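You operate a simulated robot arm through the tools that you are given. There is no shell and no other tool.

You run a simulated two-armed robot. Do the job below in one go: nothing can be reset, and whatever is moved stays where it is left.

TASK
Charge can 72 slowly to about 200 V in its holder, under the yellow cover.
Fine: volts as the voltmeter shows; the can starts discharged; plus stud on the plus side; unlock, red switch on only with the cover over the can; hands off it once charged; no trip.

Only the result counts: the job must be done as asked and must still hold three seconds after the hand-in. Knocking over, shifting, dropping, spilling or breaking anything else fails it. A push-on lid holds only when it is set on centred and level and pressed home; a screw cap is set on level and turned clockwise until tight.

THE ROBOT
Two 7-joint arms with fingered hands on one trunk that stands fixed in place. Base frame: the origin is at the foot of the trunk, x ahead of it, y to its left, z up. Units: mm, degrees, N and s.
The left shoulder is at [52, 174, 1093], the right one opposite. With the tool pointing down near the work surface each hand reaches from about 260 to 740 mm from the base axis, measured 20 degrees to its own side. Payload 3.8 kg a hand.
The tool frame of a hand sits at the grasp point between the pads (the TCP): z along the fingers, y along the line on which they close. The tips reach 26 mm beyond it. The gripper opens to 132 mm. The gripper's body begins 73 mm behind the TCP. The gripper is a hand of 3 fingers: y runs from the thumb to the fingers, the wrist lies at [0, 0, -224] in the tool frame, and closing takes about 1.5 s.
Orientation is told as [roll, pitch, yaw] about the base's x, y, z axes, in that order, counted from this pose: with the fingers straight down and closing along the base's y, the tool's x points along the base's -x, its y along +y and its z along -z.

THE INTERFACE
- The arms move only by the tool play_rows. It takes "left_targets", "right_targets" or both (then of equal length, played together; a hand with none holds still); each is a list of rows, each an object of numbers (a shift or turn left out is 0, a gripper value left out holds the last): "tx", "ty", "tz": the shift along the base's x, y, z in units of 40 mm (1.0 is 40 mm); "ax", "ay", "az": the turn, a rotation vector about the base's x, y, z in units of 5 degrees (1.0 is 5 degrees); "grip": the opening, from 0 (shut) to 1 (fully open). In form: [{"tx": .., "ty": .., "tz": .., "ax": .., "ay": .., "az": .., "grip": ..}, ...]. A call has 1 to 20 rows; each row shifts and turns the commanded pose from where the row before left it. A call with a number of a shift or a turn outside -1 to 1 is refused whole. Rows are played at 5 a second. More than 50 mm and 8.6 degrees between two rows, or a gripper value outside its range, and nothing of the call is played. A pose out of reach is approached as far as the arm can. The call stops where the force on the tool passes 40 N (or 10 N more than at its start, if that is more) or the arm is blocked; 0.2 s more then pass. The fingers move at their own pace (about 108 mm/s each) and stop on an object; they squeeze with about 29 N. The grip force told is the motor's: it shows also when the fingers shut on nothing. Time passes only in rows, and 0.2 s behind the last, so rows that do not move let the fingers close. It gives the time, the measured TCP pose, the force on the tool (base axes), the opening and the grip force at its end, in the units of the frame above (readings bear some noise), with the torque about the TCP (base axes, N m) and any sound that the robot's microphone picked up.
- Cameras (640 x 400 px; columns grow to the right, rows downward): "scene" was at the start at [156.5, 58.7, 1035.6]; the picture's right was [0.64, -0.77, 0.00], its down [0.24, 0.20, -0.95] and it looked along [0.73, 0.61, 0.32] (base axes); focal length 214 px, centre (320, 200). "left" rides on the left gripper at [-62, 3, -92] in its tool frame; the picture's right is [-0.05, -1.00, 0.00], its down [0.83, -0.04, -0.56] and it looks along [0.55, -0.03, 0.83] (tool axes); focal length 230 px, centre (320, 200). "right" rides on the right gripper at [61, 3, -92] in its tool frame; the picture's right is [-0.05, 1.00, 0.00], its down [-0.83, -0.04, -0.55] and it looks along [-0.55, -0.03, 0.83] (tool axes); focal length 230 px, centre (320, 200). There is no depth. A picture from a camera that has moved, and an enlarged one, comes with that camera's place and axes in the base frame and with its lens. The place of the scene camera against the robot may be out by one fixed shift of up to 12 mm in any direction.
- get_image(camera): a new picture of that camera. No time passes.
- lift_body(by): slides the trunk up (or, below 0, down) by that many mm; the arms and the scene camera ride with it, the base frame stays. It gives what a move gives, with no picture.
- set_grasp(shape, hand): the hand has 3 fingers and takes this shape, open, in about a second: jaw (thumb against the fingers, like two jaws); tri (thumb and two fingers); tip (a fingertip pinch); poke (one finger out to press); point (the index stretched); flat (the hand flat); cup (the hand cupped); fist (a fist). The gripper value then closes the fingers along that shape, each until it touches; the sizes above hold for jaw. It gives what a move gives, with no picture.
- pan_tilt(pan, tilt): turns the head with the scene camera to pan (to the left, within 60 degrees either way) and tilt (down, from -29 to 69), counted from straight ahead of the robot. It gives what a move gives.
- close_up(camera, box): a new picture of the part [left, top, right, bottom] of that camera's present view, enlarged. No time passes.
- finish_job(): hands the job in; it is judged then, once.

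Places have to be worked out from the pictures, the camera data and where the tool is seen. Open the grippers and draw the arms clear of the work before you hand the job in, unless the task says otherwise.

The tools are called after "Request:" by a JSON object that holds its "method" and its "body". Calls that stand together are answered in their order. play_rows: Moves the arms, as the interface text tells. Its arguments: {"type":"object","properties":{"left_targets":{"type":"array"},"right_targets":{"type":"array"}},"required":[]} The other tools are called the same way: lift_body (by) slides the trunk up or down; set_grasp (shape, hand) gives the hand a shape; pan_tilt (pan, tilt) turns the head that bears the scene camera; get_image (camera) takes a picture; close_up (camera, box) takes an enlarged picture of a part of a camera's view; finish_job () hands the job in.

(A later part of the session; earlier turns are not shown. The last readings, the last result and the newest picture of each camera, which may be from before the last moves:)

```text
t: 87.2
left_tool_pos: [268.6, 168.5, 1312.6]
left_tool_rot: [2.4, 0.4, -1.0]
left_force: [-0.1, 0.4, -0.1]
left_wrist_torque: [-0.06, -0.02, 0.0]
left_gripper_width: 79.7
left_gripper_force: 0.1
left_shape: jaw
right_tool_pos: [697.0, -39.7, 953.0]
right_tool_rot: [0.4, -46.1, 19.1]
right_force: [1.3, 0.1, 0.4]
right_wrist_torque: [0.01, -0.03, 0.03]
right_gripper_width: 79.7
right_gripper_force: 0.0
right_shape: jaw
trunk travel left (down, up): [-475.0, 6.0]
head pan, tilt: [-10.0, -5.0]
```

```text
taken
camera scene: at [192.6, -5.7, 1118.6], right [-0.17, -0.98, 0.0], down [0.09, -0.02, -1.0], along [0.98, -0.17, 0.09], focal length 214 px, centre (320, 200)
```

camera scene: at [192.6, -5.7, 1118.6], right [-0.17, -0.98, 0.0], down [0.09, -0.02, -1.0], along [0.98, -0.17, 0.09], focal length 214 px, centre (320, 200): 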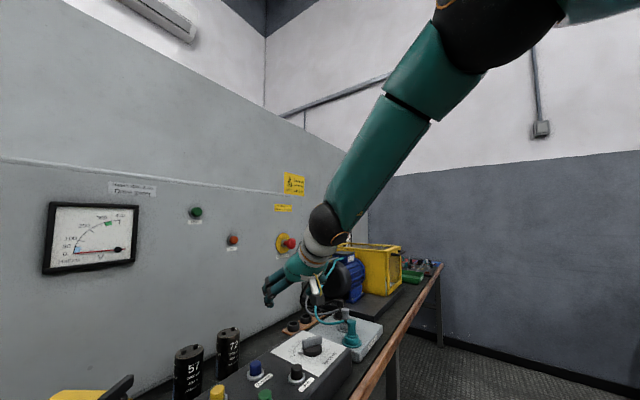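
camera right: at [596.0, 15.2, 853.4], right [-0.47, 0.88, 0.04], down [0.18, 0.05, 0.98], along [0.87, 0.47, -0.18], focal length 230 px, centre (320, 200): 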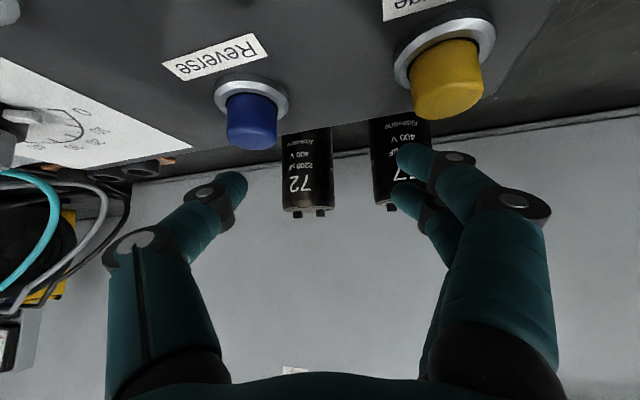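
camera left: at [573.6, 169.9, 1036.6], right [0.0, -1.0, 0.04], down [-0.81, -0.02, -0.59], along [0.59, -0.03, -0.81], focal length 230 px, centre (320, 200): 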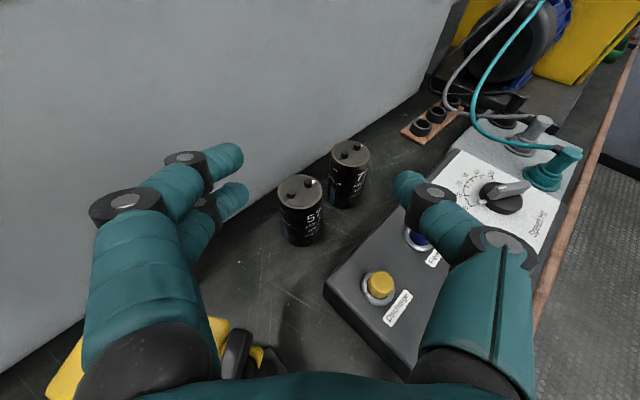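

The evidence suggests the wrist bends well toward the palm but little backward, so palm-down (left hand) is the right grasp roll; I only need its elbow down. I turn the left hand to a relaxed thumb-forward roll and bring it lower to let the elbow drop.

Request:
{"method": "play_rows", "body": {"left_targets": [{"az": 1, "tx": 0.1, "tz": -0.3, "ty": 0.1}, {"az": 1, "tx": 0.1, "tz": -0.3, "ty": 0.1}, {"az": 1, "tx": 0.1, "tz": -0.3, "ty": 0.1}, {"az": 1, "tx": 0.1, "tz": -0.3, "ty": 0.1}, {"az": 1, "tx": 0.1, "tz": -0.3, "ty": 0.1}, {"az": 1, "tx": 0.1, "tz": -0.3, "ty": 0.1}, {"az": 1, "tx": 0.1, "tz": -0.3, "ty": 0.1}, {"az": 1, "tx": 0.1, "tz": -0.3, "ty": 0.1}, {"az": 1, "tx": 0.1, "tz": -0.3, "ty": 0.1}, {"az": 1, "tx": 0.1, "tz": -0.3, "ty": 0.1}, {"az": 1, "tx": 0.1, "tz": -0.3, "ty": 0.1}, {"az": 1, "tx": 0.1, "tz": -0.3, "ty": 0.1}, {"az": 1, "tx": 0.1, "tz": -0.3, "ty": 0.1}, {"az": 1, "tx": 0.1, "tz": -0.3, "ty": 0.1}, {"az": 1, "tx": 0.1, "tz": -0.3, "ty": 0.1}, {"az": 1, "tx": 0.1, "tz": -0.3, "ty": 0.1}, {"az": 1, "tx": 0.1, "tz": -0.3, "ty": 0.1}, {"az": 1, "tx": 0.1, "tz": -0.3, "ty": 0.1}]}}

Request:
{"method": "pan_tilt", "body": {"pan": 45, "tilt": -5}}

Request:
{"method": "get_image", "body": {"camera": "scene"}}

```text
t: 91.0
left_tool_pos: [339.8, 240.1, 1093.8]
left_tool_rot: [2.4, 0.6, 89.2]
left_force: [0.8, 0.2, -1.6]
left_wrist_torque: [-0.02, -0.01, -0.02]
left_gripper_width: 79.4
left_gripper_force: 0.0
left_shape: jaw
right_tool_pos: [697.4, -40.3, 952.4]
right_tool_rot: [0.3, -46.1, 19.0]
right_force: [-0.1, -0.7, -0.4]
right_wrist_torque: [0.04, -0.04, 0.02]
right_gripper_width: 79.5
right_gripper_force: 0.1
right_shape: jaw
trunk travel left (down, up): [-475.0, 6.0]
head pan, tilt: [-10.0, -5.0]
```

```text
t: 92.3
left_tool_pos: [340.1, 239.9, 1094.9]
left_tool_rot: [2.4, 0.4, 88.9]
left_force: [0.7, -1.0, 0.2]
left_wrist_torque: [-0.02, 0.05, 0.0]
left_gripper_width: 79.5
left_gripper_force: 0.0
left_shape: jaw
right_tool_pos: [697.4, -39.8, 953.5]
right_tool_rot: [0.4, -46.0, 19.0]
right_force: [-0.2, 0.0, -1.1]
right_wrist_torque: [-0.02, -0.05, -0.03]
right_gripper_width: 79.7
right_gripper_force: 0.1
right_shape: jaw
trunk travel left (down, up): [-475.0, 6.0]
head pan, tilt: [45.0, -5.0]
```

```text
taken
camera scene: at [168.3, 71.2, 1118.6], right [0.71, -0.71, 0.0], down [0.06, 0.06, -1.0], along [0.7, 0.7, 0.09], focal length 214 px, centre (320, 200)
```

scene: 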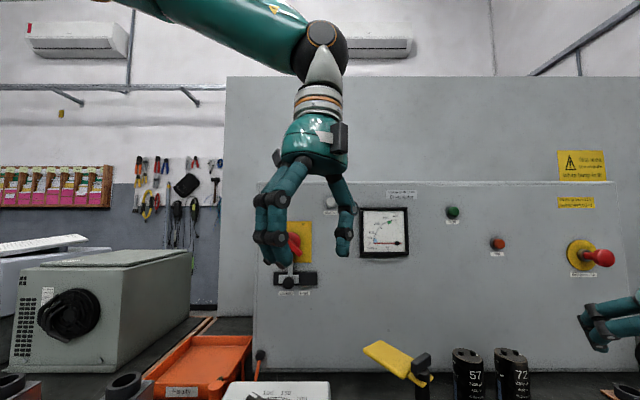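

All fine at yaw 90. I test how far the left arm reaches forward in this relaxed roll with the tool down.

Request:
{"method": "play_rows", "body": {"left_targets": [{"tx": 0.8, "tz": -0.3, "ty": -0.15}, {"tx": 0.8, "tz": -0.3, "ty": -0.15}, {"tx": 0.8, "tz": -0.3, "ty": -0.15}, {"tx": 0.8, "tz": -0.3, "ty": -0.15}, {"tx": 0.8, "tz": -0.3, "ty": -0.15}, {"tx": 0.8, "tz": -0.2, "ty": -0.1}, {"tx": 0.8, "tz": -0.2}, {"tx": 0.8}, {"tx": 0.8}]}}

Request:
{"method": "get_image", "body": {"camera": "scene"}}

```text
t: 94.3
left_tool_pos: [479.0, 300.8, 1044.8]
left_tool_rot: [2.3, 0.5, 89.0]
left_force: [-0.3, 0.1, 0.2]
left_wrist_torque: [-0.02, 0.0, -0.01]
left_gripper_width: 79.6
left_gripper_force: 0.2
left_shape: jaw
left hand out of reach, approached as far as the arm can: row 3, 4, 5, 6, 7, 8, 9
right_tool_pos: [697.8, -39.6, 952.5]
right_tool_rot: [0.4, -46.0, 19.0]
right_force: [-0.3, -0.2, 0.7]
right_wrist_torque: [-0.01, 0.02, -0.04]
right_gripper_width: 79.5
right_gripper_force: 0.0
right_shape: jaw
trunk travel left (down, up): [-475.0, 6.0]
head pan, tilt: [45.0, -5.0]
```

```text
taken
camera scene: at [168.3, 71.4, 1118.5], right [0.71, -0.71, 0.0], down [0.06, 0.06, -1.0], along [0.7, 0.7, 0.09], focal length 214 px, centre (320, 200)
```

scene: 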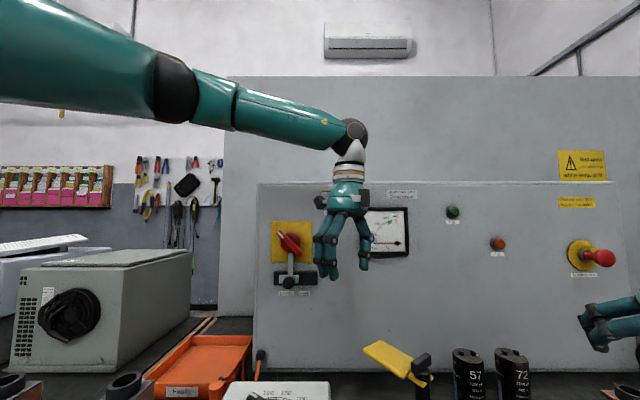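

I check the arm's true limit in the stated best direction with the right arm: tool-down, low, 20° to its own side, off the bench.

Request:
{"method": "play_rows", "body": {"right_targets": [{"tx": -0.5, "ty": -0.6, "az": -1}, {"tx": -0.5, "ty": -0.6, "az": -1}, {"tx": -0.5, "ty": -0.6, "az": -1}, {"tx": -0.5, "ty": -0.6, "az": -1}, {"tx": -0.3, "ty": -0.6, "ay": 1}, {"tx": -0.3, "ty": -0.6, "ay": 1}, {"ay": 1, "ty": -0.3, "tz": -0.3}, {"ay": 1, "tz": -0.3}, {"ay": 1, "tz": -0.3}, {"ay": 1, "tz": -0.3}, {"ay": 1, "tz": -0.3}, {"ay": 1, "tz": -0.3}, {"ay": 1, "tz": -0.3}, {"tz": -0.5}, {"tz": -0.5}]}}

Request:
{"method": "play_rows", "body": {"right_targets": [{"tx": 0.8, "ty": -0.25}, {"tx": 0.8, "ty": -0.25}, {"tx": 0.8, "ty": -0.25}, {"tx": 0.8, "ty": -0.25}, {"tx": 0.8, "ty": -0.25}, {"tx": 0.8, "ty": -0.25}]}}

Request:
{"method": "pan_tilt", "body": {"pan": -30, "tilt": 0}}

Request:
{"method": "get_image", "body": {"camera": "scene"}}

```text
t: 97.5
left_tool_pos: [478.9, 300.6, 1043.8]
left_tool_rot: [2.3, 0.4, 89.0]
left_force: [-0.2, 0.3, 0.5]
left_wrist_torque: [-0.01, 0.01, 0.01]
left_gripper_width: 79.5
left_gripper_force: 0.0
left_shape: jaw
right_tool_pos: [369.8, -166.3, 746.0]
right_tool_rot: [-0.3, -0.4, -0.7]
right_force: [-0.8, -0.6, -0.3]
right_wrist_torque: [0.01, 0.02, -0.01]
right_gripper_width: 79.5
right_gripper_force: 0.0
right_shape: jaw
right hand out of reach, approached as far as the arm can: row 7, 8, 9, 10, 11, 12, 13, 14
trunk travel left (down, up): [-475.0, 6.0]
head pan, tilt: [45.0, -5.0]
```

```text
t: 98.9
left_tool_pos: [479.1, 301.6, 1044.3]
left_tool_rot: [2.4, 0.4, 89.2]
left_force: [-0.1, 0.3, -0.3]
left_wrist_torque: [-0.01, 0.01, 0.0]
left_gripper_width: 79.6
left_gripper_force: 0.1
left_shape: jaw
right_tool_pos: [379.5, -189.9, 724.9]
right_tool_rot: [-0.4, -1.2, -0.8]
right_force: [-0.2, -0.8, -0.2]
right_wrist_torque: [-0.02, 0.05, 0.0]
right_gripper_width: 79.7
right_gripper_force: 0.0
right_shape: jaw
right hand out of reach, approached as far as the arm can: row 1, 2, 3, 4, 5, 6
trunk travel left (down, up): [-475.0, 6.0]
head pan, tilt: [45.0, -5.0]
```

```text
t: 100.3
left_tool_pos: [478.9, 300.0, 1044.9]
left_tool_rot: [2.3, 0.4, 89.1]
left_force: [0.8, 0.8, 0.1]
left_wrist_torque: [0.02, -0.02, 0.01]
left_gripper_width: 79.4
left_gripper_force: 0.1
left_shape: jaw
right_tool_pos: [378.7, -189.8, 722.2]
right_tool_rot: [-0.3, -1.2, -0.8]
right_force: [0.4, -0.4, -0.3]
right_wrist_torque: [-0.01, 0.0, -0.01]
right_gripper_width: 79.4
right_gripper_force: 0.1
right_shape: jaw
trunk travel left (down, up): [-475.0, 6.0]
head pan, tilt: [-30.0, 0.0]
```

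```text
taken
camera scene: at [184.4, -35.6, 1110.8], right [-0.5, -0.87, 0.0], down [0.0, 0.0, -1.0], along [0.87, -0.5, 0.0], focal length 214 px, centre (320, 200)
```

scene: 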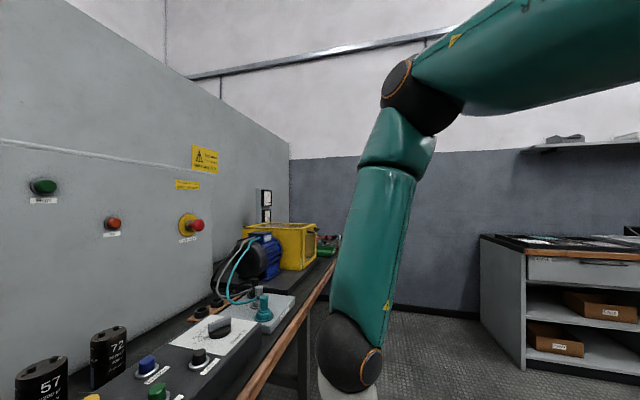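

Tool-down the right wrist stops almost in line with its forearm: it bends only one way, so the good posture for pitching down is elbow-low. I bring the left hand back near the body and low, which should make its upper arm hang down.

Request:
{"method": "play_rows", "body": {"left_targets": [{"az": -1, "tx": -0.2, "ty": -0.1, "tz": -0.1}, {"az": -1, "tx": -0.2, "ty": -0.1, "tz": -0.1}, {"az": -1, "tx": -0.2, "ty": -0.1, "tz": -0.1}, {"az": -1, "tx": -0.2, "ty": -0.1, "tz": -0.1}, {"az": -1, "tx": -0.2, "ty": -0.1, "tz": -0.1}, {"az": -1, "tx": -0.2, "ty": -0.1, "tz": -0.1}, {"az": -1, "tx": -0.2, "ty": -0.1, "tz": -0.1}, {"az": -1, "tx": -0.2, "ty": -0.1, "tz": -0.1}, {"az": -1, "tx": -0.2, "ty": -0.1, "tz": -0.1}, {"az": -1, "tx": -0.2, "ty": -0.1, "tz": -0.1}, {"az": -1, "tx": -0.2, "ty": -0.1, "tz": -0.1}, {"az": -1, "tx": -0.2, "ty": -0.1, "tz": -0.1}, {"az": -1, "tx": -0.2, "ty": -0.1, "tz": -0.1}, {"az": -1, "tx": -0.2, "ty": -0.1, "tz": -0.1}, {"az": -1, "tx": -0.2, "ty": -0.1, "tz": -0.1}, {"az": -1, "tx": -0.2, "ty": -0.1, "tz": -0.1}, {"az": -1, "tx": -0.2, "ty": -0.1, "tz": -0.1}, {"az": -1, "tx": -0.2, "ty": -0.1, "tz": -0.1}]}}

Request:
{"method": "play_rows", "body": {"left_targets": [{"ay": -1, "tz": -0.35, "tx": 0.1, "ty": -0.1}, {"ay": -1, "tz": -0.35, "tx": 0.1, "ty": -0.1}, {"ay": -1, "tz": -0.35, "tx": 0.1, "ty": -0.1}, {"ay": -1, "tz": -0.35, "tx": 0.1, "ty": -0.1}, {"ay": -1, "tz": -0.35, "tx": 0.1, "ty": -0.1}, {"ay": -1, "tz": -0.35, "tx": 0.1, "ty": -0.1}, {"ay": -1, "tz": -0.35, "tx": 0.1, "ty": -0.1}, {"ay": -1, "tz": -0.35, "tx": 0.1, "ty": -0.1}, {"ay": -1, "tz": -0.35, "tx": 0.1, "ty": -0.1}]}}

Request:
{"method": "pan_tilt", "body": {"pan": 50, "tilt": 15}}

Request:
{"method": "get_image", "body": {"camera": "scene"}}

```text
t: 104.1
left_tool_pos: [334.4, 228.7, 974.1]
left_tool_rot: [2.4, 0.4, -1.1]
left_force: [0.3, 1.2, 0.0]
left_wrist_torque: [-0.02, 0.01, 0.03]
left_gripper_width: 79.2
left_gripper_force: 0.1
left_shape: jaw
right_tool_pos: [378.7, -189.9, 723.6]
right_tool_rot: [-0.4, -1.2, -0.8]
right_force: [0.5, 0.3, 0.3]
right_wrist_torque: [-0.01, 0.01, 0.03]
right_gripper_width: 79.6
right_gripper_force: 0.1
right_shape: jaw
trunk travel left (down, up): [-475.0, 6.0]
head pan, tilt: [-30.0, 0.0]
```

```text
t: 106.1
left_tool_pos: [369.8, 249.9, 914.4]
left_tool_rot: [3.4, -44.3, -1.3]
left_force: [-0.1, 0.0, 0.2]
left_wrist_torque: [0.03, 0.01, 0.0]
left_gripper_width: 79.9
left_gripper_force: 0.0
left_shape: jaw
left hand out of reach, approached as far as the arm can: row 5, 6, 7, 8, 9
right_tool_pos: [377.8, -190.5, 723.3]
right_tool_rot: [-0.4, -1.2, -0.8]
right_force: [-0.5, 0.4, 0.4]
right_wrist_torque: [0.0, 0.01, -0.01]
right_gripper_width: 79.7
right_gripper_force: 0.1
right_shape: jaw
trunk travel left (down, up): [-475.0, 6.0]
head pan, tilt: [-30.0, 0.0]
```

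```text
t: 107.7
left_tool_pos: [370.1, 250.0, 913.6]
left_tool_rot: [3.5, -44.4, -1.3]
left_force: [0.3, 0.6, 0.4]
left_wrist_torque: [-0.02, 0.01, -0.03]
left_gripper_width: 79.6
left_gripper_force: 0.1
left_shape: jaw
right_tool_pos: [378.8, -190.1, 723.0]
right_tool_rot: [-0.4, -1.2, -0.8]
right_force: [-0.4, 0.1, -0.1]
right_wrist_torque: [0.01, 0.01, 0.01]
right_gripper_width: 79.4
right_gripper_force: 0.1
right_shape: jaw
trunk travel left (down, up): [-475.0, 6.0]
head pan, tilt: [50.0, 15.0]
```

```text
taken
camera scene: at [166.5, 80.9, 1086.7], right [0.77, -0.64, 0.0], down [-0.17, -0.2, -0.97], along [0.62, 0.74, -0.26], focal length 214 px, centre (320, 200)
```

scene: 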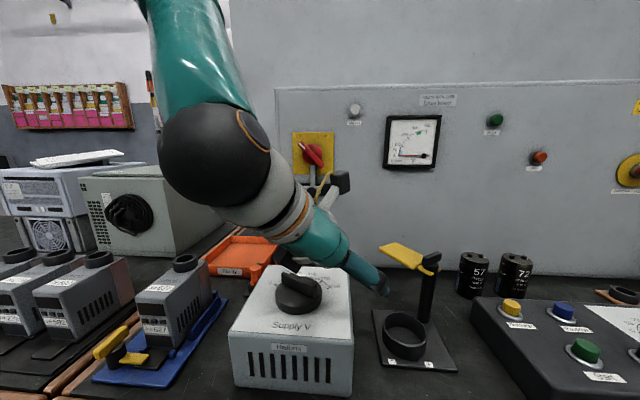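

The left forearm is too steep for the hand to pitch up. I go up, set the hand nearly level there, and then descend keeping it level, so the elbow has to come down with it.

Request:
{"method": "play_rows", "body": {"left_targets": [{"tz": 0.7, "tx": 0.2}, {"tz": 0.7, "tx": 0.2}, {"tz": 0.7, "tx": 0.2}, {"tz": 0.7, "tx": 0.2, "ay": -1}, {"tz": 0.7, "tx": 0.2, "ay": -1}, {"tz": 0.7, "tx": 0.2, "ay": -1}, {"tz": 0.7, "tx": 0.2, "ay": -1}, {"tz": 0.7, "tx": 0.2, "ay": -1}, {"tz": 0.4, "tx": 0.2, "ay": -1}]}}

Request:
{"method": "play_rows", "body": {"left_targets": [{"tz": -0.5}, {"tz": -0.5}, {"tz": -0.5}, {"tz": -0.5}, {"tz": -0.5}, {"tz": -0.5}, {"tz": -0.5}, {"tz": -0.5}, {"tz": -0.5}]}}

Request:
{"method": "get_image", "body": {"camera": "scene"}}

```text
t: 109.7
left_tool_pos: [457.0, 251.9, 1152.7]
left_tool_rot: [5.9, -74.6, -3.7]
left_force: [-0.5, -0.1, 0.6]
left_wrist_torque: [-0.02, 0.02, 0.02]
left_gripper_width: 79.6
left_gripper_force: 0.1
left_shape: jaw
left hand out of reach, approached as far as the arm can: row 2, 4, 5, 7
right_tool_pos: [378.5, -190.2, 723.4]
right_tool_rot: [-0.4, -1.2, -0.8]
right_force: [-0.1, 0.3, -0.7]
right_wrist_torque: [-0.01, -0.01, -0.02]
right_gripper_width: 79.7
right_gripper_force: 0.1
right_shape: jaw
trunk travel left (down, up): [-475.0, 6.0]
head pan, tilt: [50.0, 15.0]
```

```text
t: 111.7
left_tool_pos: [460.3, 245.7, 1124.3]
left_tool_rot: [6.1, -74.3, -3.6]
left_force: [0.2, -0.1, 0.0]
left_wrist_torque: [0.0, 0.03, -0.05]
left_gripper_width: 79.7
left_gripper_force: 0.2
left_shape: jaw
left hand out of reach, approached as far as the arm can: row 2, 3, 4, 5, 6, 7, 8, 9
right_tool_pos: [379.2, -189.9, 724.0]
right_tool_rot: [-0.4, -1.3, -0.8]
right_force: [-0.4, -0.3, -0.5]
right_wrist_torque: [0.0, 0.0, 0.02]
right_gripper_width: 79.8
right_gripper_force: 0.0
right_shape: jaw
trunk travel left (down, up): [-475.0, 6.0]
head pan, tilt: [50.0, 15.0]
```

```text
taken
camera scene: at [166.4, 80.9, 1086.7], right [0.77, -0.64, 0.0], down [-0.17, -0.2, -0.97], along [0.62, 0.74, -0.26], focal length 214 px, centre (320, 200)
```

scene: 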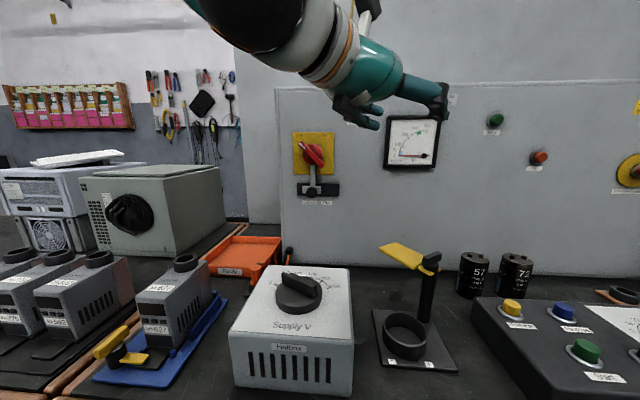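

The left elbow keeps a constant sideways offset, which suggests the arm is raised "through the side". I take the hand out to the left and then down, level and clear of everything, so the upper arm can swing down past horizontal.

Request:
{"method": "play_rows", "body": {"left_targets": [{"tx": -0.4, "ty": 0.6, "tz": 0.3}, {"tx": -0.4, "ty": 0.6, "tz": 0.3}, {"tx": -0.4, "ty": 0.6, "tz": 0.3}, {"tx": -0.4, "ty": 0.6, "tz": 0.3}, {"tx": -0.3, "ty": 0.6, "tz": 0.2}, {"ty": 0.6}, {"ty": 0.6}]}}

Request:
{"method": "get_image", "body": {"camera": "scene"}}

Request:
{"method": "get_image", "body": {"camera": "left"}}

```text
t: 113.3
left_tool_pos: [422.4, 411.8, 1180.7]
left_tool_rot: [5.9, -74.5, -3.5]
left_force: [-0.1, 0.1, 0.5]
left_wrist_torque: [0.01, 0.0, -0.01]
left_gripper_width: 79.6
left_gripper_force: 0.1
left_shape: jaw
left hand out of reach, approached as far as the arm can: row 1, 2, 3, 4
right_tool_pos: [377.6, -189.4, 724.3]
right_tool_rot: [-0.4, -1.2, -0.7]
right_force: [0.0, 0.3, 0.3]
right_wrist_torque: [0.02, -0.01, 0.01]
right_gripper_width: 79.6
right_gripper_force: 0.1
right_shape: jaw
trunk travel left (down, up): [-475.0, 6.0]
head pan, tilt: [50.0, 15.0]
```

```text
taken
camera scene: at [166.1, 81.2, 1086.7], right [0.77, -0.64, 0.0], down [-0.17, -0.2, -0.97], along [0.62, 0.74, -0.26], focal length 214 px, centre (320, 200)
```

scene: 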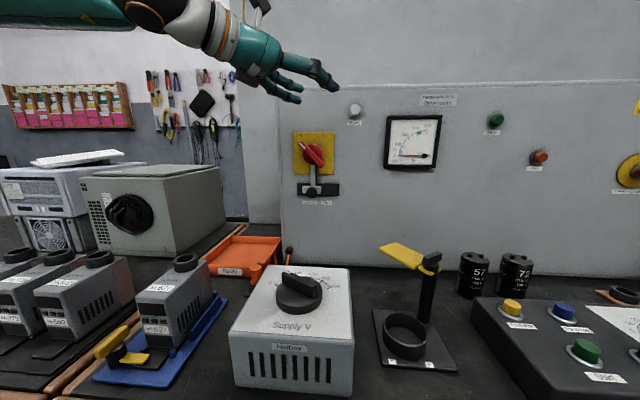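

```text
taken
camera left: at [349.0, 410.1, 1264.9], right [0.05, -1.0, 0.02], down [-0.75, -0.05, -0.66], along [0.66, 0.02, -0.75], focal length 230 px, centre (320, 200)
```

left: 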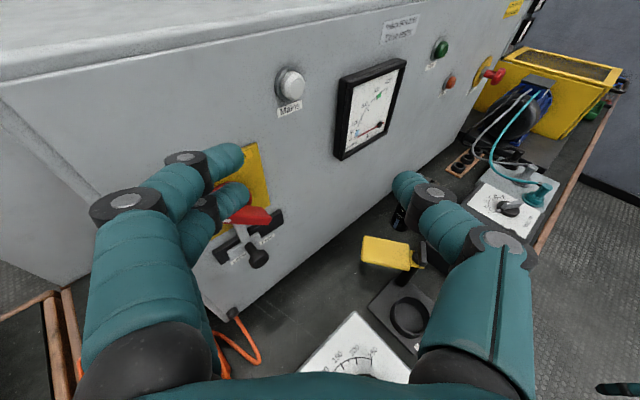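

Now the hand is out to the left without reach complaints. I move it straight down there, keeping it level.

Request:
{"method": "play_rows", "body": {"left_targets": [{"tz": -0.5, "tx": -0.15}, {"tz": -0.5, "tx": -0.15}, {"tz": -0.5, "tx": -0.15}, {"tz": -0.5, "tx": -0.15}, {"tz": -0.5, "tx": -0.15}, {"tz": -0.5, "tx": -0.15}, {"tz": -0.5}, {"tz": -0.5}, {"tz": -0.5}, {"tz": -0.5}]}}

Request:
{"method": "pan_tilt", "body": {"pan": 60, "tilt": 0}}

Request:
{"method": "get_image", "body": {"camera": "scene"}}

```text
t: 115.5
left_tool_pos: [388.7, 416.2, 981.9]
left_tool_rot: [6.2, -74.5, -4.0]
left_force: [0.6, -0.3, -0.2]
left_wrist_torque: [0.02, 0.0, -0.04]
left_gripper_width: 79.6
left_gripper_force: 0.1
left_shape: jaw
left hand out of reach, approached as far as the arm can: row 5
right_tool_pos: [378.3, -189.4, 723.6]
right_tool_rot: [-0.4, -1.3, -0.8]
right_force: [-0.8, 0.8, 0.3]
right_wrist_torque: [0.0, -0.02, -0.02]
right_gripper_width: 79.4
right_gripper_force: 0.1
right_shape: jaw
trunk travel left (down, up): [-475.0, 6.0]
head pan, tilt: [50.0, 15.0]
```

```text
t: 116.2
left_tool_pos: [389.1, 415.5, 981.5]
left_tool_rot: [6.0, -74.6, -3.6]
left_force: [0.6, 0.5, -0.1]
left_wrist_torque: [-0.03, 0.03, 0.04]
left_gripper_width: 79.5
left_gripper_force: 0.1
left_shape: jaw
right_tool_pos: [378.7, -189.6, 724.0]
right_tool_rot: [-0.4, -1.3, -0.9]
right_force: [0.2, 0.1, -0.2]
right_wrist_torque: [-0.02, 0.0, -0.01]
right_gripper_width: 79.5
right_gripper_force: 0.0
right_shape: jaw
trunk travel left (down, up): [-475.0, 6.0]
head pan, tilt: [60.0, 0.0]
```

```text
taken
camera scene: at [151.5, 87.3, 1110.7], right [0.87, -0.5, 0.0], down [0.0, 0.0, -1.0], along [0.5, 0.87, 0.0], focal length 214 px, centre (320, 200)
```

scene: 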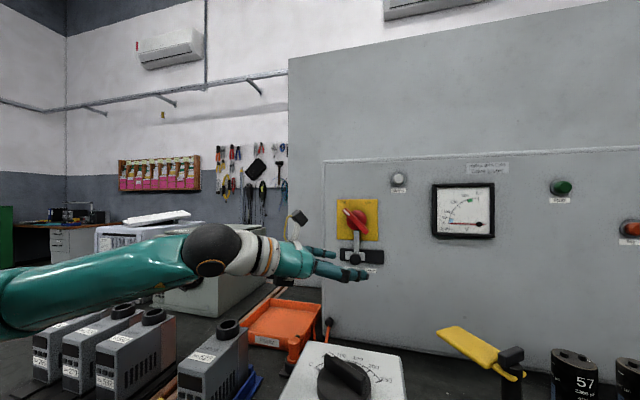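

The left elbow is now low, with the forearm level: the natural reaching posture. I swing the hand inward and forward, pitching down to about 45°.

Request:
{"method": "play_rows", "body": {"left_targets": [{"tx": 0.6, "ty": -0.67, "tz": 0.1}, {"tx": 0.6, "ty": -0.67, "tz": 0.1}, {"tx": 0.6, "ty": -0.67, "tz": 0.1, "ay": 0.5}, {"tx": 0.6, "ty": -0.67, "tz": 0.1, "ay": 0.8}, {"tx": 0.6, "ty": -0.67, "tz": 0.1, "ay": 0.8}, {"tx": 0.6, "ty": -0.67, "ay": 0.8}, {"tx": 0.6, "ty": -0.67, "ay": 0.8}, {"tx": 0.6, "ty": -0.67, "ay": 0.8}, {"tx": 0.6, "ay": 0.8}, {"tx": 0.6, "ay": 0.6}]}}

Request:
{"method": "pan_tilt", "body": {"pan": 40, "tilt": 5}}

Request:
{"method": "get_image", "body": {"camera": "scene"}}

```text
t: 118.4
left_tool_pos: [466.2, 327.0, 935.9]
left_tool_rot: [2.2, -65.6, -1.3]
left_force: [0.2, 0.6, 0.0]
left_wrist_torque: [0.0, 0.01, -0.01]
left_gripper_width: 79.3
left_gripper_force: 0.0
left_shape: jaw
left hand out of reach, approached as far as the arm can: row 4, 5, 6, 7, 8, 9, 10
right_tool_pos: [378.7, -189.3, 724.5]
right_tool_rot: [-0.4, -1.2, -0.9]
right_force: [-0.1, 0.0, -0.6]
right_wrist_torque: [0.0, -0.01, 0.0]
right_gripper_width: 79.6
right_gripper_force: 0.1
right_shape: jaw
trunk travel left (down, up): [-475.0, 6.0]
head pan, tilt: [60.0, 0.0]
```

```text
t: 119.3
left_tool_pos: [466.9, 328.3, 937.5]
left_tool_rot: [3.2, -65.7, -2.2]
left_force: [-0.4, -0.4, -0.2]
left_wrist_torque: [-0.01, -0.01, -0.02]
left_gripper_width: 79.5
left_gripper_force: 0.1
left_shape: jaw
right_tool_pos: [378.9, -189.7, 724.6]
right_tool_rot: [-0.4, -1.2, -0.7]
right_force: [0.4, -0.2, 0.0]
right_wrist_torque: [-0.01, -0.02, -0.02]
right_gripper_width: 79.7
right_gripper_force: 0.1
right_shape: jaw
trunk travel left (down, up): [-475.0, 6.0]
head pan, tilt: [40.0, 5.0]
```

```text
taken
camera scene: at [176.6, 68.5, 1102.9], right [0.64, -0.77, 0.0], down [-0.07, -0.06, -1.0], along [0.76, 0.64, -0.09], focal length 214 px, centre (320, 200)
```

scene: 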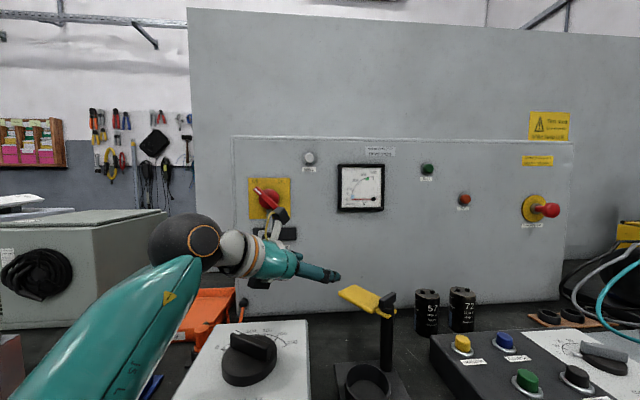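

The forearm now slopes upward, so pitching the hand down hits the wrist's bending limit. I first stretch forward with the hand level, which levels the forearm, and only then pitch down.

Request:
{"method": "play_rows", "body": {"left_targets": [{"ay": -1, "tz": 0.4}, {"ay": -1, "tz": 0.4}, {"tx": 0.7, "ty": -0.4, "tz": 0.2}, {"tx": 0.7, "ty": -0.4, "tz": 0.1}, {"tx": 0.7, "ty": -0.4}, {"tx": 0.7, "ty": -0.4}, {"tx": 0.7, "ty": -0.4}, {"tx": 0.7, "ty": -0.3}, {"tx": 0.7}]}}

Request:
{"method": "get_image", "body": {"camera": "scene"}}

```text
t: 120.3
left_tool_pos: [508.7, 361.1, 1000.3]
left_tool_rot: [41.4, -72.8, -36.0]
left_force: [0.6, 0.0, -0.2]
left_wrist_torque: [0.02, 0.0, -0.01]
left_gripper_width: 79.3
left_gripper_force: 0.1
left_shape: jaw
left hand out of reach, approached as far as the arm can: row 4
right_tool_pos: [377.4, -190.2, 724.6]
right_tool_rot: [-0.3, -1.3, -0.8]
right_force: [0.6, -0.7, 0.2]
right_wrist_torque: [0.02, -0.01, -0.06]
right_gripper_width: 79.5
right_gripper_force: 0.0
right_shape: jaw
trunk travel left (down, up): [-475.0, 6.0]
head pan, tilt: [40.0, 5.0]
stopped in row 4 (left hand): the arm was blocked; the commanded pose is now the measured one
```

```text
taken
camera scene: at [175.8, 68.8, 1103.0], right [0.64, -0.77, 0.0], down [-0.07, -0.06, -1.0], along [0.76, 0.64, -0.09], focal length 214 px, centre (320, 200)
```

scene: 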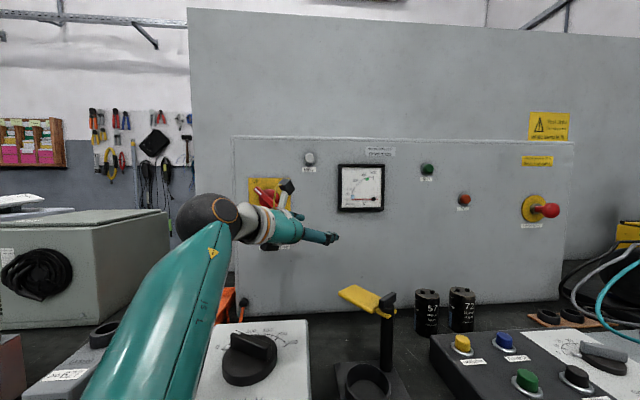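

The arm was blocked, possibly by its low elbow. I look down to the left to see where the elbow is.

Request:
{"method": "pan_tilt", "body": {"pan": 55, "tilt": 40}}

Request:
{"method": "get_image", "body": {"camera": "scene"}}

Request:
{"method": "get_image", "body": {"camera": "left"}}

```text
t: 121.3
left_tool_pos: [509.1, 360.3, 999.5]
left_tool_rot: [41.2, -72.7, -35.9]
left_force: [-0.2, -0.2, 0.5]
left_wrist_torque: [-0.02, 0.0, 0.01]
left_gripper_width: 79.2
left_gripper_force: 0.0
left_shape: jaw
right_tool_pos: [379.5, -190.4, 723.8]
right_tool_rot: [-0.4, -1.2, -0.8]
right_force: [-0.3, -0.2, 0.0]
right_wrist_torque: [0.0, 0.01, -0.02]
right_gripper_width: 79.7
right_gripper_force: 0.0
right_shape: jaw
trunk travel left (down, up): [-475.0, 6.0]
head pan, tilt: [55.0, 40.0]
```

```text
taken
camera scene: at [155.2, 79.0, 1047.2], right [0.82, -0.57, 0.0], down [-0.37, -0.53, -0.77], along [0.44, 0.63, -0.64], focal length 214 px, centre (320, 200)
```

scene: 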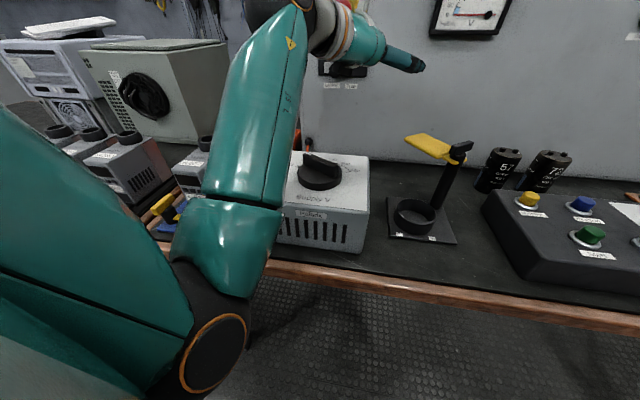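

```text
taken
camera left: at [434.2, 342.7, 1079.7], right [0.08, -0.99, -0.15], down [-0.73, 0.04, -0.68], along [0.67, 0.16, -0.72], focal length 230 px, centre (320, 200)
```

left: 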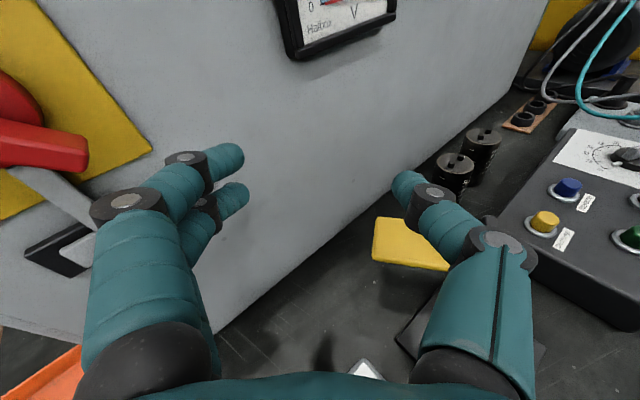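

The elbow is now down in front of the body, a natural reaching posture, and nothing on the bench was touched. I extend forward and inward in gentle steps, undoing the small roll.

Request:
{"method": "play_rows", "body": {"left_targets": [{"tx": 0.3, "ty": -0.5, "ax": -0.5}, {"tx": 0.3, "ty": -0.5, "ax": -0.5}, {"tx": 0.4, "ty": -0.5, "ax": -0.5}, {"tx": 0.5, "ty": -0.4, "ax": -0.5, "az": -0.4}]}}

Request:
{"method": "get_image", "body": {"camera": "scene"}}

```text
t: 122.5
left_tool_pos: [555.7, 361.5, 997.1]
left_tool_rot: [32.5, -75.6, -27.4]
left_force: [0.8, 1.1, 0.0]
left_wrist_torque: [0.0, 0.04, -0.01]
left_gripper_width: 78.9
left_gripper_force: 0.1
left_shape: jaw
left hand out of reach, approached as far as the arm can: row 1, 2, 3
right_tool_pos: [378.8, -189.9, 724.7]
right_tool_rot: [-0.4, -1.2, -0.8]
right_force: [-0.2, 0.4, 0.5]
right_wrist_torque: [0.02, 0.02, -0.04]
right_gripper_width: 79.6
right_gripper_force: 0.1
right_shape: jaw
trunk travel left (down, up): [-475.0, 6.0]
head pan, tilt: [55.0, 40.0]
stopped in row 4 (left hand): the arm was blocked; the commanded pose is now the measured one
```

```text
taken
camera scene: at [155.2, 79.0, 1047.1], right [0.82, -0.57, 0.0], down [-0.37, -0.53, -0.77], along [0.44, 0.63, -0.64], focal length 214 px, centre (320, 200)
```

scene: 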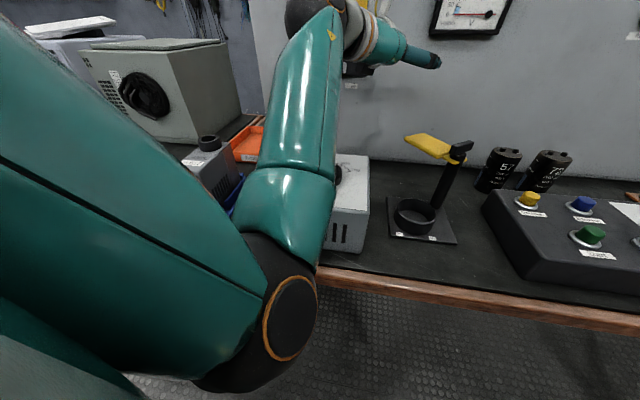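

The elbow went too far down and the forearm twist is at its limit. I go back out to the left where it was comfortable, levelling the roll, and will then point the tool down and stretch out from there.

Request:
{"method": "play_rows", "body": {"left_targets": [{"tx": -0.6, "ty": 0.2}, {"tx": -0.6, "ty": 0.2}, {"tx": -0.6, "ty": 0.2}, {"tx": -0.6, "ty": 0.3}, {"tx": -0.6, "ty": 0.3}, {"tx": -0.6, "ty": 0.3, "ax": -0.5, "az": -0.3}, {"tx": -0.5, "ty": 0.3, "ax": -0.5, "az": -0.4}, {"ax": -0.5, "az": -0.3}]}}

Request:
{"method": "get_image", "body": {"camera": "scene"}}

```text
t: 124.3
left_tool_pos: [392.3, 432.3, 994.8]
left_tool_rot: [-0.6, -77.5, -0.3]
left_force: [0.3, 0.5, -0.9]
left_wrist_torque: [-0.01, -0.03, 0.0]
left_gripper_width: 79.6
left_gripper_force: 0.0
left_shape: jaw
right_tool_pos: [377.4, -190.1, 722.9]
right_tool_rot: [-0.5, -1.2, -0.8]
right_force: [0.0, -0.5, 0.5]
right_wrist_torque: [0.01, 0.0, 0.0]
right_gripper_width: 79.5
right_gripper_force: 0.0
right_shape: jaw
trunk travel left (down, up): [-475.0, 6.0]
head pan, tilt: [55.0, 40.0]
```

```text
taken
camera scene: at [155.3, 79.1, 1047.1], right [0.82, -0.57, 0.0], down [-0.37, -0.53, -0.77], along [0.44, 0.63, -0.64], focal length 214 px, centre (320, 200)
```

scene: 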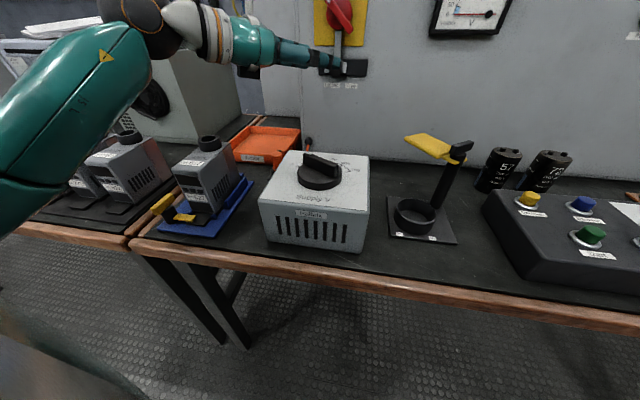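

Clean again at (392,432,995). I raise the hand to shoulder height to bring the elbow out to the side, then pitch the tool down while going forward.

Request:
{"method": "play_rows", "body": {"left_targets": [{"tz": 0.7}, {"tz": 0.7}, {"tz": 0.7, "ay": 1}, {"tz": 0.3, "ay": 1}, {"ay": 1, "tx": 0.1}, {"ay": 1, "tx": 0.1}, {"ay": 1, "tx": 0.1}, {"ay": 1, "tx": 0.1}, {"ay": 1, "tx": 0.1}, {"ay": 1, "tx": 0.1}, {"ay": 1, "tx": 0.1}, {"ay": 1, "tx": 0.1}]}}

Request:
{"method": "pan_tilt", "body": {"pan": 60, "tilt": 5}}

Request:
{"method": "get_image", "body": {"camera": "scene"}}

```text
t: 126.9
left_tool_pos: [424.3, 434.3, 1089.4]
left_tool_rot: [-0.8, -27.4, -0.1]
left_force: [0.7, -0.1, 0.0]
left_wrist_torque: [0.02, 0.04, 0.02]
left_gripper_width: 79.6
left_gripper_force: 0.1
left_shape: jaw
right_tool_pos: [378.5, -190.5, 723.0]
right_tool_rot: [-0.4, -1.1, -0.7]
right_force: [0.2, 0.0, 0.5]
right_wrist_torque: [-0.01, 0.01, -0.01]
right_gripper_width: 79.6
right_gripper_force: 0.0
right_shape: jaw
trunk travel left (down, up): [-475.0, 6.0]
head pan, tilt: [55.0, 40.0]
```

```text
t: 127.9
left_tool_pos: [424.9, 433.0, 1089.8]
left_tool_rot: [-0.8, -27.4, -0.1]
left_force: [1.2, -0.3, -0.4]
left_wrist_torque: [-0.03, 0.0, 0.0]
left_gripper_width: 79.4
left_gripper_force: 0.1
left_shape: jaw
right_tool_pos: [378.6, -190.3, 724.2]
right_tool_rot: [-0.4, -1.2, -0.8]
right_force: [-0.4, -0.3, -0.1]
right_wrist_torque: [-0.03, -0.05, -0.03]
right_gripper_width: 79.5
right_gripper_force: 0.1
right_shape: jaw
trunk travel left (down, up): [-475.0, 6.0]
head pan, tilt: [60.0, 5.0]
```

```text
taken
camera scene: at [152.3, 88.9, 1102.8], right [0.87, -0.5, 0.0], down [-0.04, -0.08, -1.0], along [0.5, 0.86, -0.09], focal length 214 px, centre (320, 200)
```

scene: 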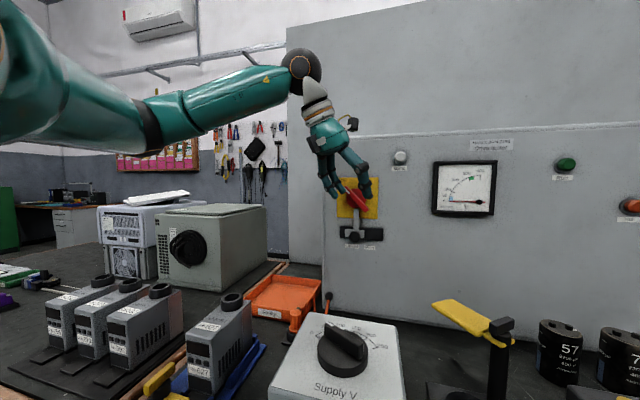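

Much better: no reach complaints, upper arm sloping down to an elbow at the side. I now move inward and forward in this posture.

Request:
{"method": "play_rows", "body": {"left_targets": [{"tx": 0.5, "ty": -0.5, "tz": -0.2}, {"tx": 0.5, "ty": -0.5, "tz": -0.2}, {"tx": 0.5, "ty": -0.5, "tz": -0.2}, {"tx": 0.5, "ty": -0.5, "tz": -0.2}, {"tx": 0.5, "ty": -0.5, "tz": -0.2}, {"tx": 0.5, "ty": -0.5, "tz": -0.2}, {"tx": 0.5, "ty": -0.5, "tz": -0.2}, {"tx": 0.5, "ty": -0.5, "tz": -0.2}]}}

Request:
{"method": "get_image", "body": {"camera": "scene"}}

```text
t: 129.7
left_tool_pos: [583.1, 272.6, 1026.0]
left_tool_rot: [-0.7, -27.5, -0.1]
left_force: [-0.5, 0.2, 0.1]
left_wrist_torque: [-0.02, 0.02, -0.04]
left_gripper_width: 79.9
left_gripper_force: 0.0
left_shape: jaw
right_tool_pos: [378.6, -191.1, 723.4]
right_tool_rot: [-0.4, -1.2, -0.9]
right_force: [0.3, -1.0, 0.9]
right_wrist_torque: [0.0, 0.02, 0.0]
right_gripper_width: 79.7
right_gripper_force: 0.2
right_shape: jaw
trunk travel left (down, up): [-475.0, 6.0]
head pan, tilt: [60.0, 5.0]
```

```text
taken
camera scene: at [152.7, 88.5, 1102.8], right [0.87, -0.5, 0.0], down [-0.04, -0.08, -1.0], along [0.5, 0.86, -0.09], focal length 214 px, centre (320, 200)
```

scene: 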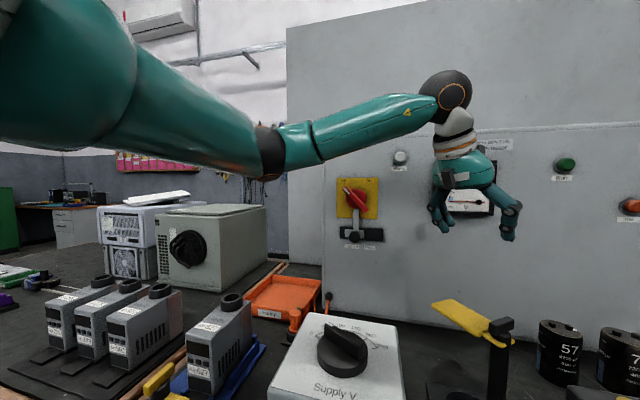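

The left arm now follows freely. I go on toward the can, keeping high.

Request:
{"method": "play_rows", "body": {"left_targets": [{"tx": 0.6, "ty": -0.55, "tz": -0.4}, {"tx": 0.6, "ty": -0.55, "tz": -0.4}, {"tx": 0.6, "ty": -0.55, "tz": -0.4}, {"tx": 0.6, "ty": -0.55, "tz": -0.4, "ay": -0.6}, {"tx": 0.6, "ty": -0.55, "tz": -0.4, "ay": -0.6}, {"tx": 0.6, "ty": -0.5, "tz": -0.2, "ay": -0.6}, {"tx": 0.6, "ty": -0.5, "ay": -0.6}]}}

Request:
{"method": "get_image", "body": {"camera": "left"}}

Request:
{"method": "pan_tilt", "body": {"pan": 35, "tilt": 5}}

Request:
{"method": "get_image", "body": {"camera": "scene"}}

```text
t: 131.3
left_tool_pos: [754.5, 119.5, 939.3]
left_tool_rot: [-0.7, -39.6, -0.2]
left_force: [0.1, 0.1, -0.1]
left_wrist_torque: [0.01, 0.0, 0.01]
left_gripper_width: 79.2
left_gripper_force: 0.0
left_shape: jaw
right_tool_pos: [378.6, -191.8, 723.4]
right_tool_rot: [-0.3, -1.2, -0.8]
right_force: [-0.1, -0.3, -0.2]
right_wrist_torque: [-0.01, 0.04, 0.0]
right_gripper_width: 79.6
right_gripper_force: 0.0
right_shape: jaw
trunk travel left (down, up): [-475.0, 6.0]
head pan, tilt: [60.0, 5.0]
```

```text
taken
camera left: at [743.0, 124.7, 1049.3], right [0.03, -1.0, 0.04], down [-0.99, -0.03, -0.1], along [0.1, -0.04, -0.99], focal length 230 px, centre (320, 200)
```

left: 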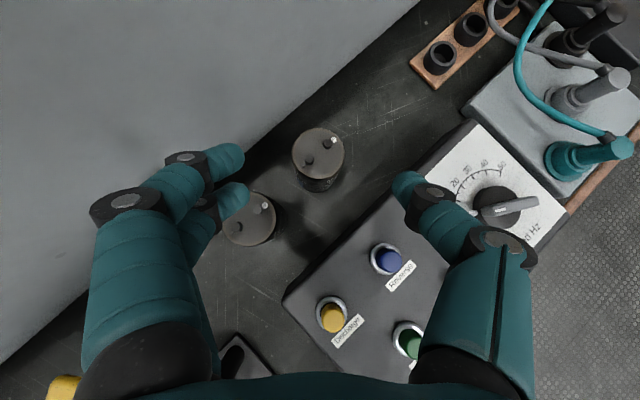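

```text
t: 132.2
left_tool_pos: [754.8, 121.0, 938.5]
left_tool_rot: [-0.6, -39.5, -0.1]
left_force: [-0.5, -0.5, 0.4]
left_wrist_torque: [0.01, -0.04, -0.01]
left_gripper_width: 79.3
left_gripper_force: 0.1
left_shape: jaw
right_tool_pos: [378.8, -190.7, 723.7]
right_tool_rot: [-0.5, -1.3, -0.8]
right_force: [0.0, 0.2, 0.0]
right_wrist_torque: [0.03, 0.04, -0.01]
right_gripper_width: 79.6
right_gripper_force: 0.1
right_shape: jaw
trunk travel left (down, up): [-475.0, 6.0]
head pan, tilt: [35.0, 5.0]
```

```text
taken
camera scene: at [181.6, 62.0, 1102.9], right [0.57, -0.82, 0.0], down [-0.07, -0.05, -1.0], along [0.82, 0.57, -0.09], focal length 214 px, centre (320, 200)
```

scene: 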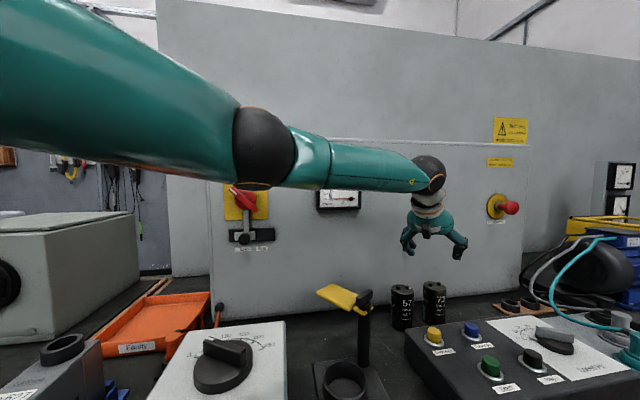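

The left hand is now right above the cans with reach to spare. I enlarge the view to fix can 72's centre and stud direction.

Request:
{"method": "close_up", "body": {"camera": "left", "box": [220, 110, 380, 260]}}

```text
2.67 times, centred on (300, 185) of left
camera zoom: at [742.5, 125.6, 1049.2], right [0.03, -1.0, 0.04], down [-0.99, -0.03, -0.1], along [0.1, -0.04, -0.99], focal length 614 px, centre (373, 240)
```

zoom: 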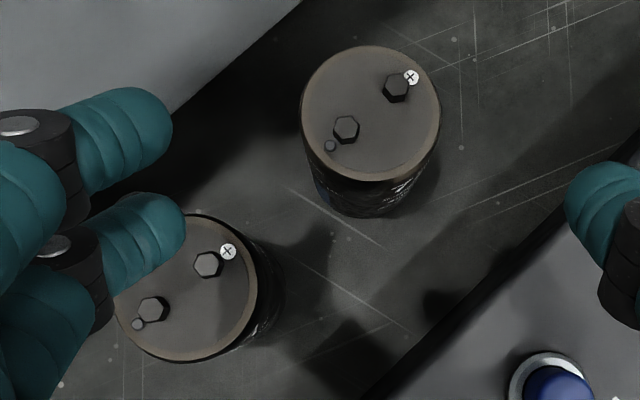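

Can 72's centre is at about (814,121) and its stud line already lies along the holder's "− to +" direction within a few degrees, so no turning is needed. I raise the left hand, then lower the trunk 100 mm with settled commands for extra reach.

Request:
{"method": "play_rows", "body": {"left_targets": [{"tz": 0.6}, {"tz": 0.7}, {"tz": 0.7}, {"tz": 0.6}, {}], "right_targets": [{}, {}, {"tz": 0.5}, {"tz": 0.5}, {}]}}

Request:
{"method": "lift_body", "body": {"by": -100}}

```text
t: 133.4
left_tool_pos: [754.1, 121.1, 1042.6]
left_tool_rot: [-0.8, -39.4, -0.2]
left_force: [0.0, 0.3, 0.1]
left_wrist_torque: [-0.01, 0.01, 0.03]
left_gripper_width: 79.3
left_gripper_force: 0.1
left_shape: jaw
right_tool_pos: [374.4, -189.2, 761.8]
right_tool_rot: [-0.4, -1.6, -0.9]
right_force: [-0.4, -0.2, -0.8]
right_wrist_torque: [0.0, 0.02, -0.03]
right_gripper_width: 79.6
right_gripper_force: 0.0
right_shape: jaw
right hand out of reach, approached as far as the arm can: row 4
trunk travel left (down, up): [-475.0, 6.0]
head pan, tilt: [35.0, 5.0]
```

```text
t: 134.7
left_tool_pos: [752.8, 123.0, 943.1]
left_tool_rot: [-0.7, -39.6, -0.1]
left_force: [0.5, -0.9, 0.5]
left_wrist_torque: [0.0, 0.01, 0.01]
left_gripper_width: 79.2
left_gripper_force: 0.1
left_shape: jaw
right_tool_pos: [376.5, -188.4, 662.8]
right_tool_rot: [-0.4, -1.3, -0.8]
right_force: [0.6, -0.3, -0.7]
right_wrist_torque: [0.01, -0.01, 0.0]
right_gripper_width: 79.8
right_gripper_force: 0.1
right_shape: jaw
trunk travel left (down, up): [-375.0, 106.0]
head pan, tilt: [35.0, 5.0]
```

Trunk lowered cleanly. I move to directly above can 72 and narrow the opening a bit.

Request:
{"method": "play_rows", "body": {"left_targets": [{"tx": 0.4, "tz": -0.3, "grip": 0.57}, {"tx": 0.4, "tz": -0.3}, {"tx": 0.4, "tz": -0.3}, {"tx": 0.33, "tz": -0.3, "ty": -0.05}, {}]}}

Request:
{"method": "get_image", "body": {"camera": "left"}}

Request:
{"method": "get_image", "body": {"camera": "scene"}}

```text
t: 135.9
left_tool_pos: [812.7, 121.6, 893.4]
left_tool_rot: [-0.7, -39.5, -0.1]
left_force: [0.9, 0.9, 0.2]
left_wrist_torque: [0.01, -0.03, -0.03]
left_gripper_width: 76.0
left_gripper_force: 0.1
left_shape: jaw
right_tool_pos: [374.8, -191.2, 662.8]
right_tool_rot: [-0.4, -1.3, -0.8]
right_force: [-0.8, -0.2, -0.6]
right_wrist_torque: [0.02, 0.02, 0.0]
right_gripper_width: 79.5
right_gripper_force: 0.0
right_shape: jaw
trunk travel left (down, up): [-375.0, 106.0]
head pan, tilt: [35.0, 5.0]
```

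```text
taken
camera left: at [801.8, 126.0, 1004.0], right [0.03, -1.0, 0.04], down [-0.99, -0.03, -0.1], along [0.1, -0.04, -0.99], focal length 230 px, centre (320, 200)
```

left: 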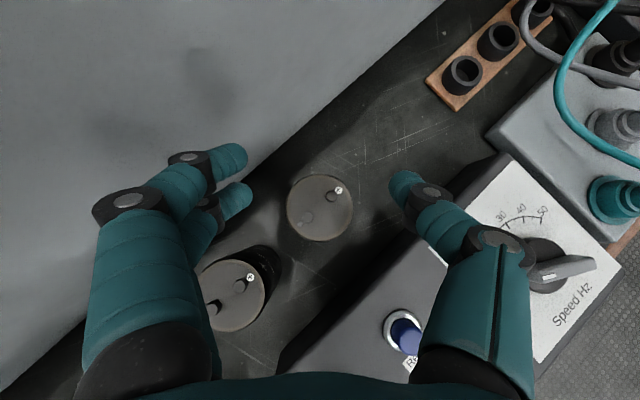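

```text
taken
camera scene: at [168.3, 62.1, 971.3], right [0.57, -0.82, 0.0], down [-0.07, -0.05, -1.0], along [0.82, 0.57, -0.09], focal length 214 px, centre (320, 200)
```

scene: 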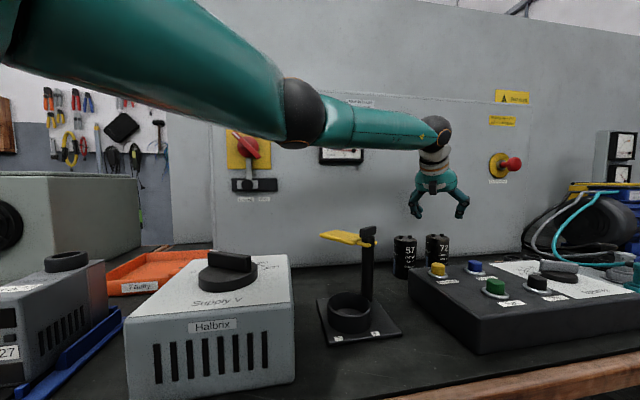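

The can sits centred under the hand (about 1-2 mm off). I correct slightly and descend 50 mm, then check.

Request:
{"method": "play_rows", "body": {"left_targets": [{"tx": 0.04, "ty": -0.03, "tz": -0.3}, {"tz": -0.35}, {"tz": -0.35}, {"tz": -0.25}, {}]}}

Request:
{"method": "get_image", "body": {"camera": "left"}}

```text
t: 137.1
left_tool_pos: [815.4, 118.8, 844.7]
left_tool_rot: [-0.7, -39.5, 0.0]
left_force: [-0.2, 0.1, -0.1]
left_wrist_torque: [0.01, 0.0, 0.01]
left_gripper_width: 76.0
left_gripper_force: 0.0
left_shape: jaw
right_tool_pos: [374.9, -189.8, 662.6]
right_tool_rot: [-0.4, -1.2, -0.8]
right_force: [0.0, 0.5, -0.2]
right_wrist_torque: [0.03, 0.03, 0.0]
right_gripper_width: 79.4
right_gripper_force: 0.0
right_shape: jaw
trunk travel left (down, up): [-375.0, 106.0]
head pan, tilt: [35.0, 5.0]
```

```text
taken
camera left: at [803.3, 123.6, 954.3], right [0.03, -1.0, 0.04], down [-0.99, -0.03, -0.1], along [0.1, -0.04, -0.99], focal length 230 px, centre (320, 200)
```

left: 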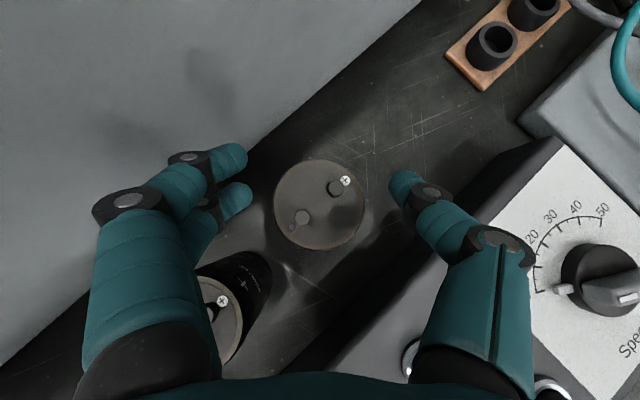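

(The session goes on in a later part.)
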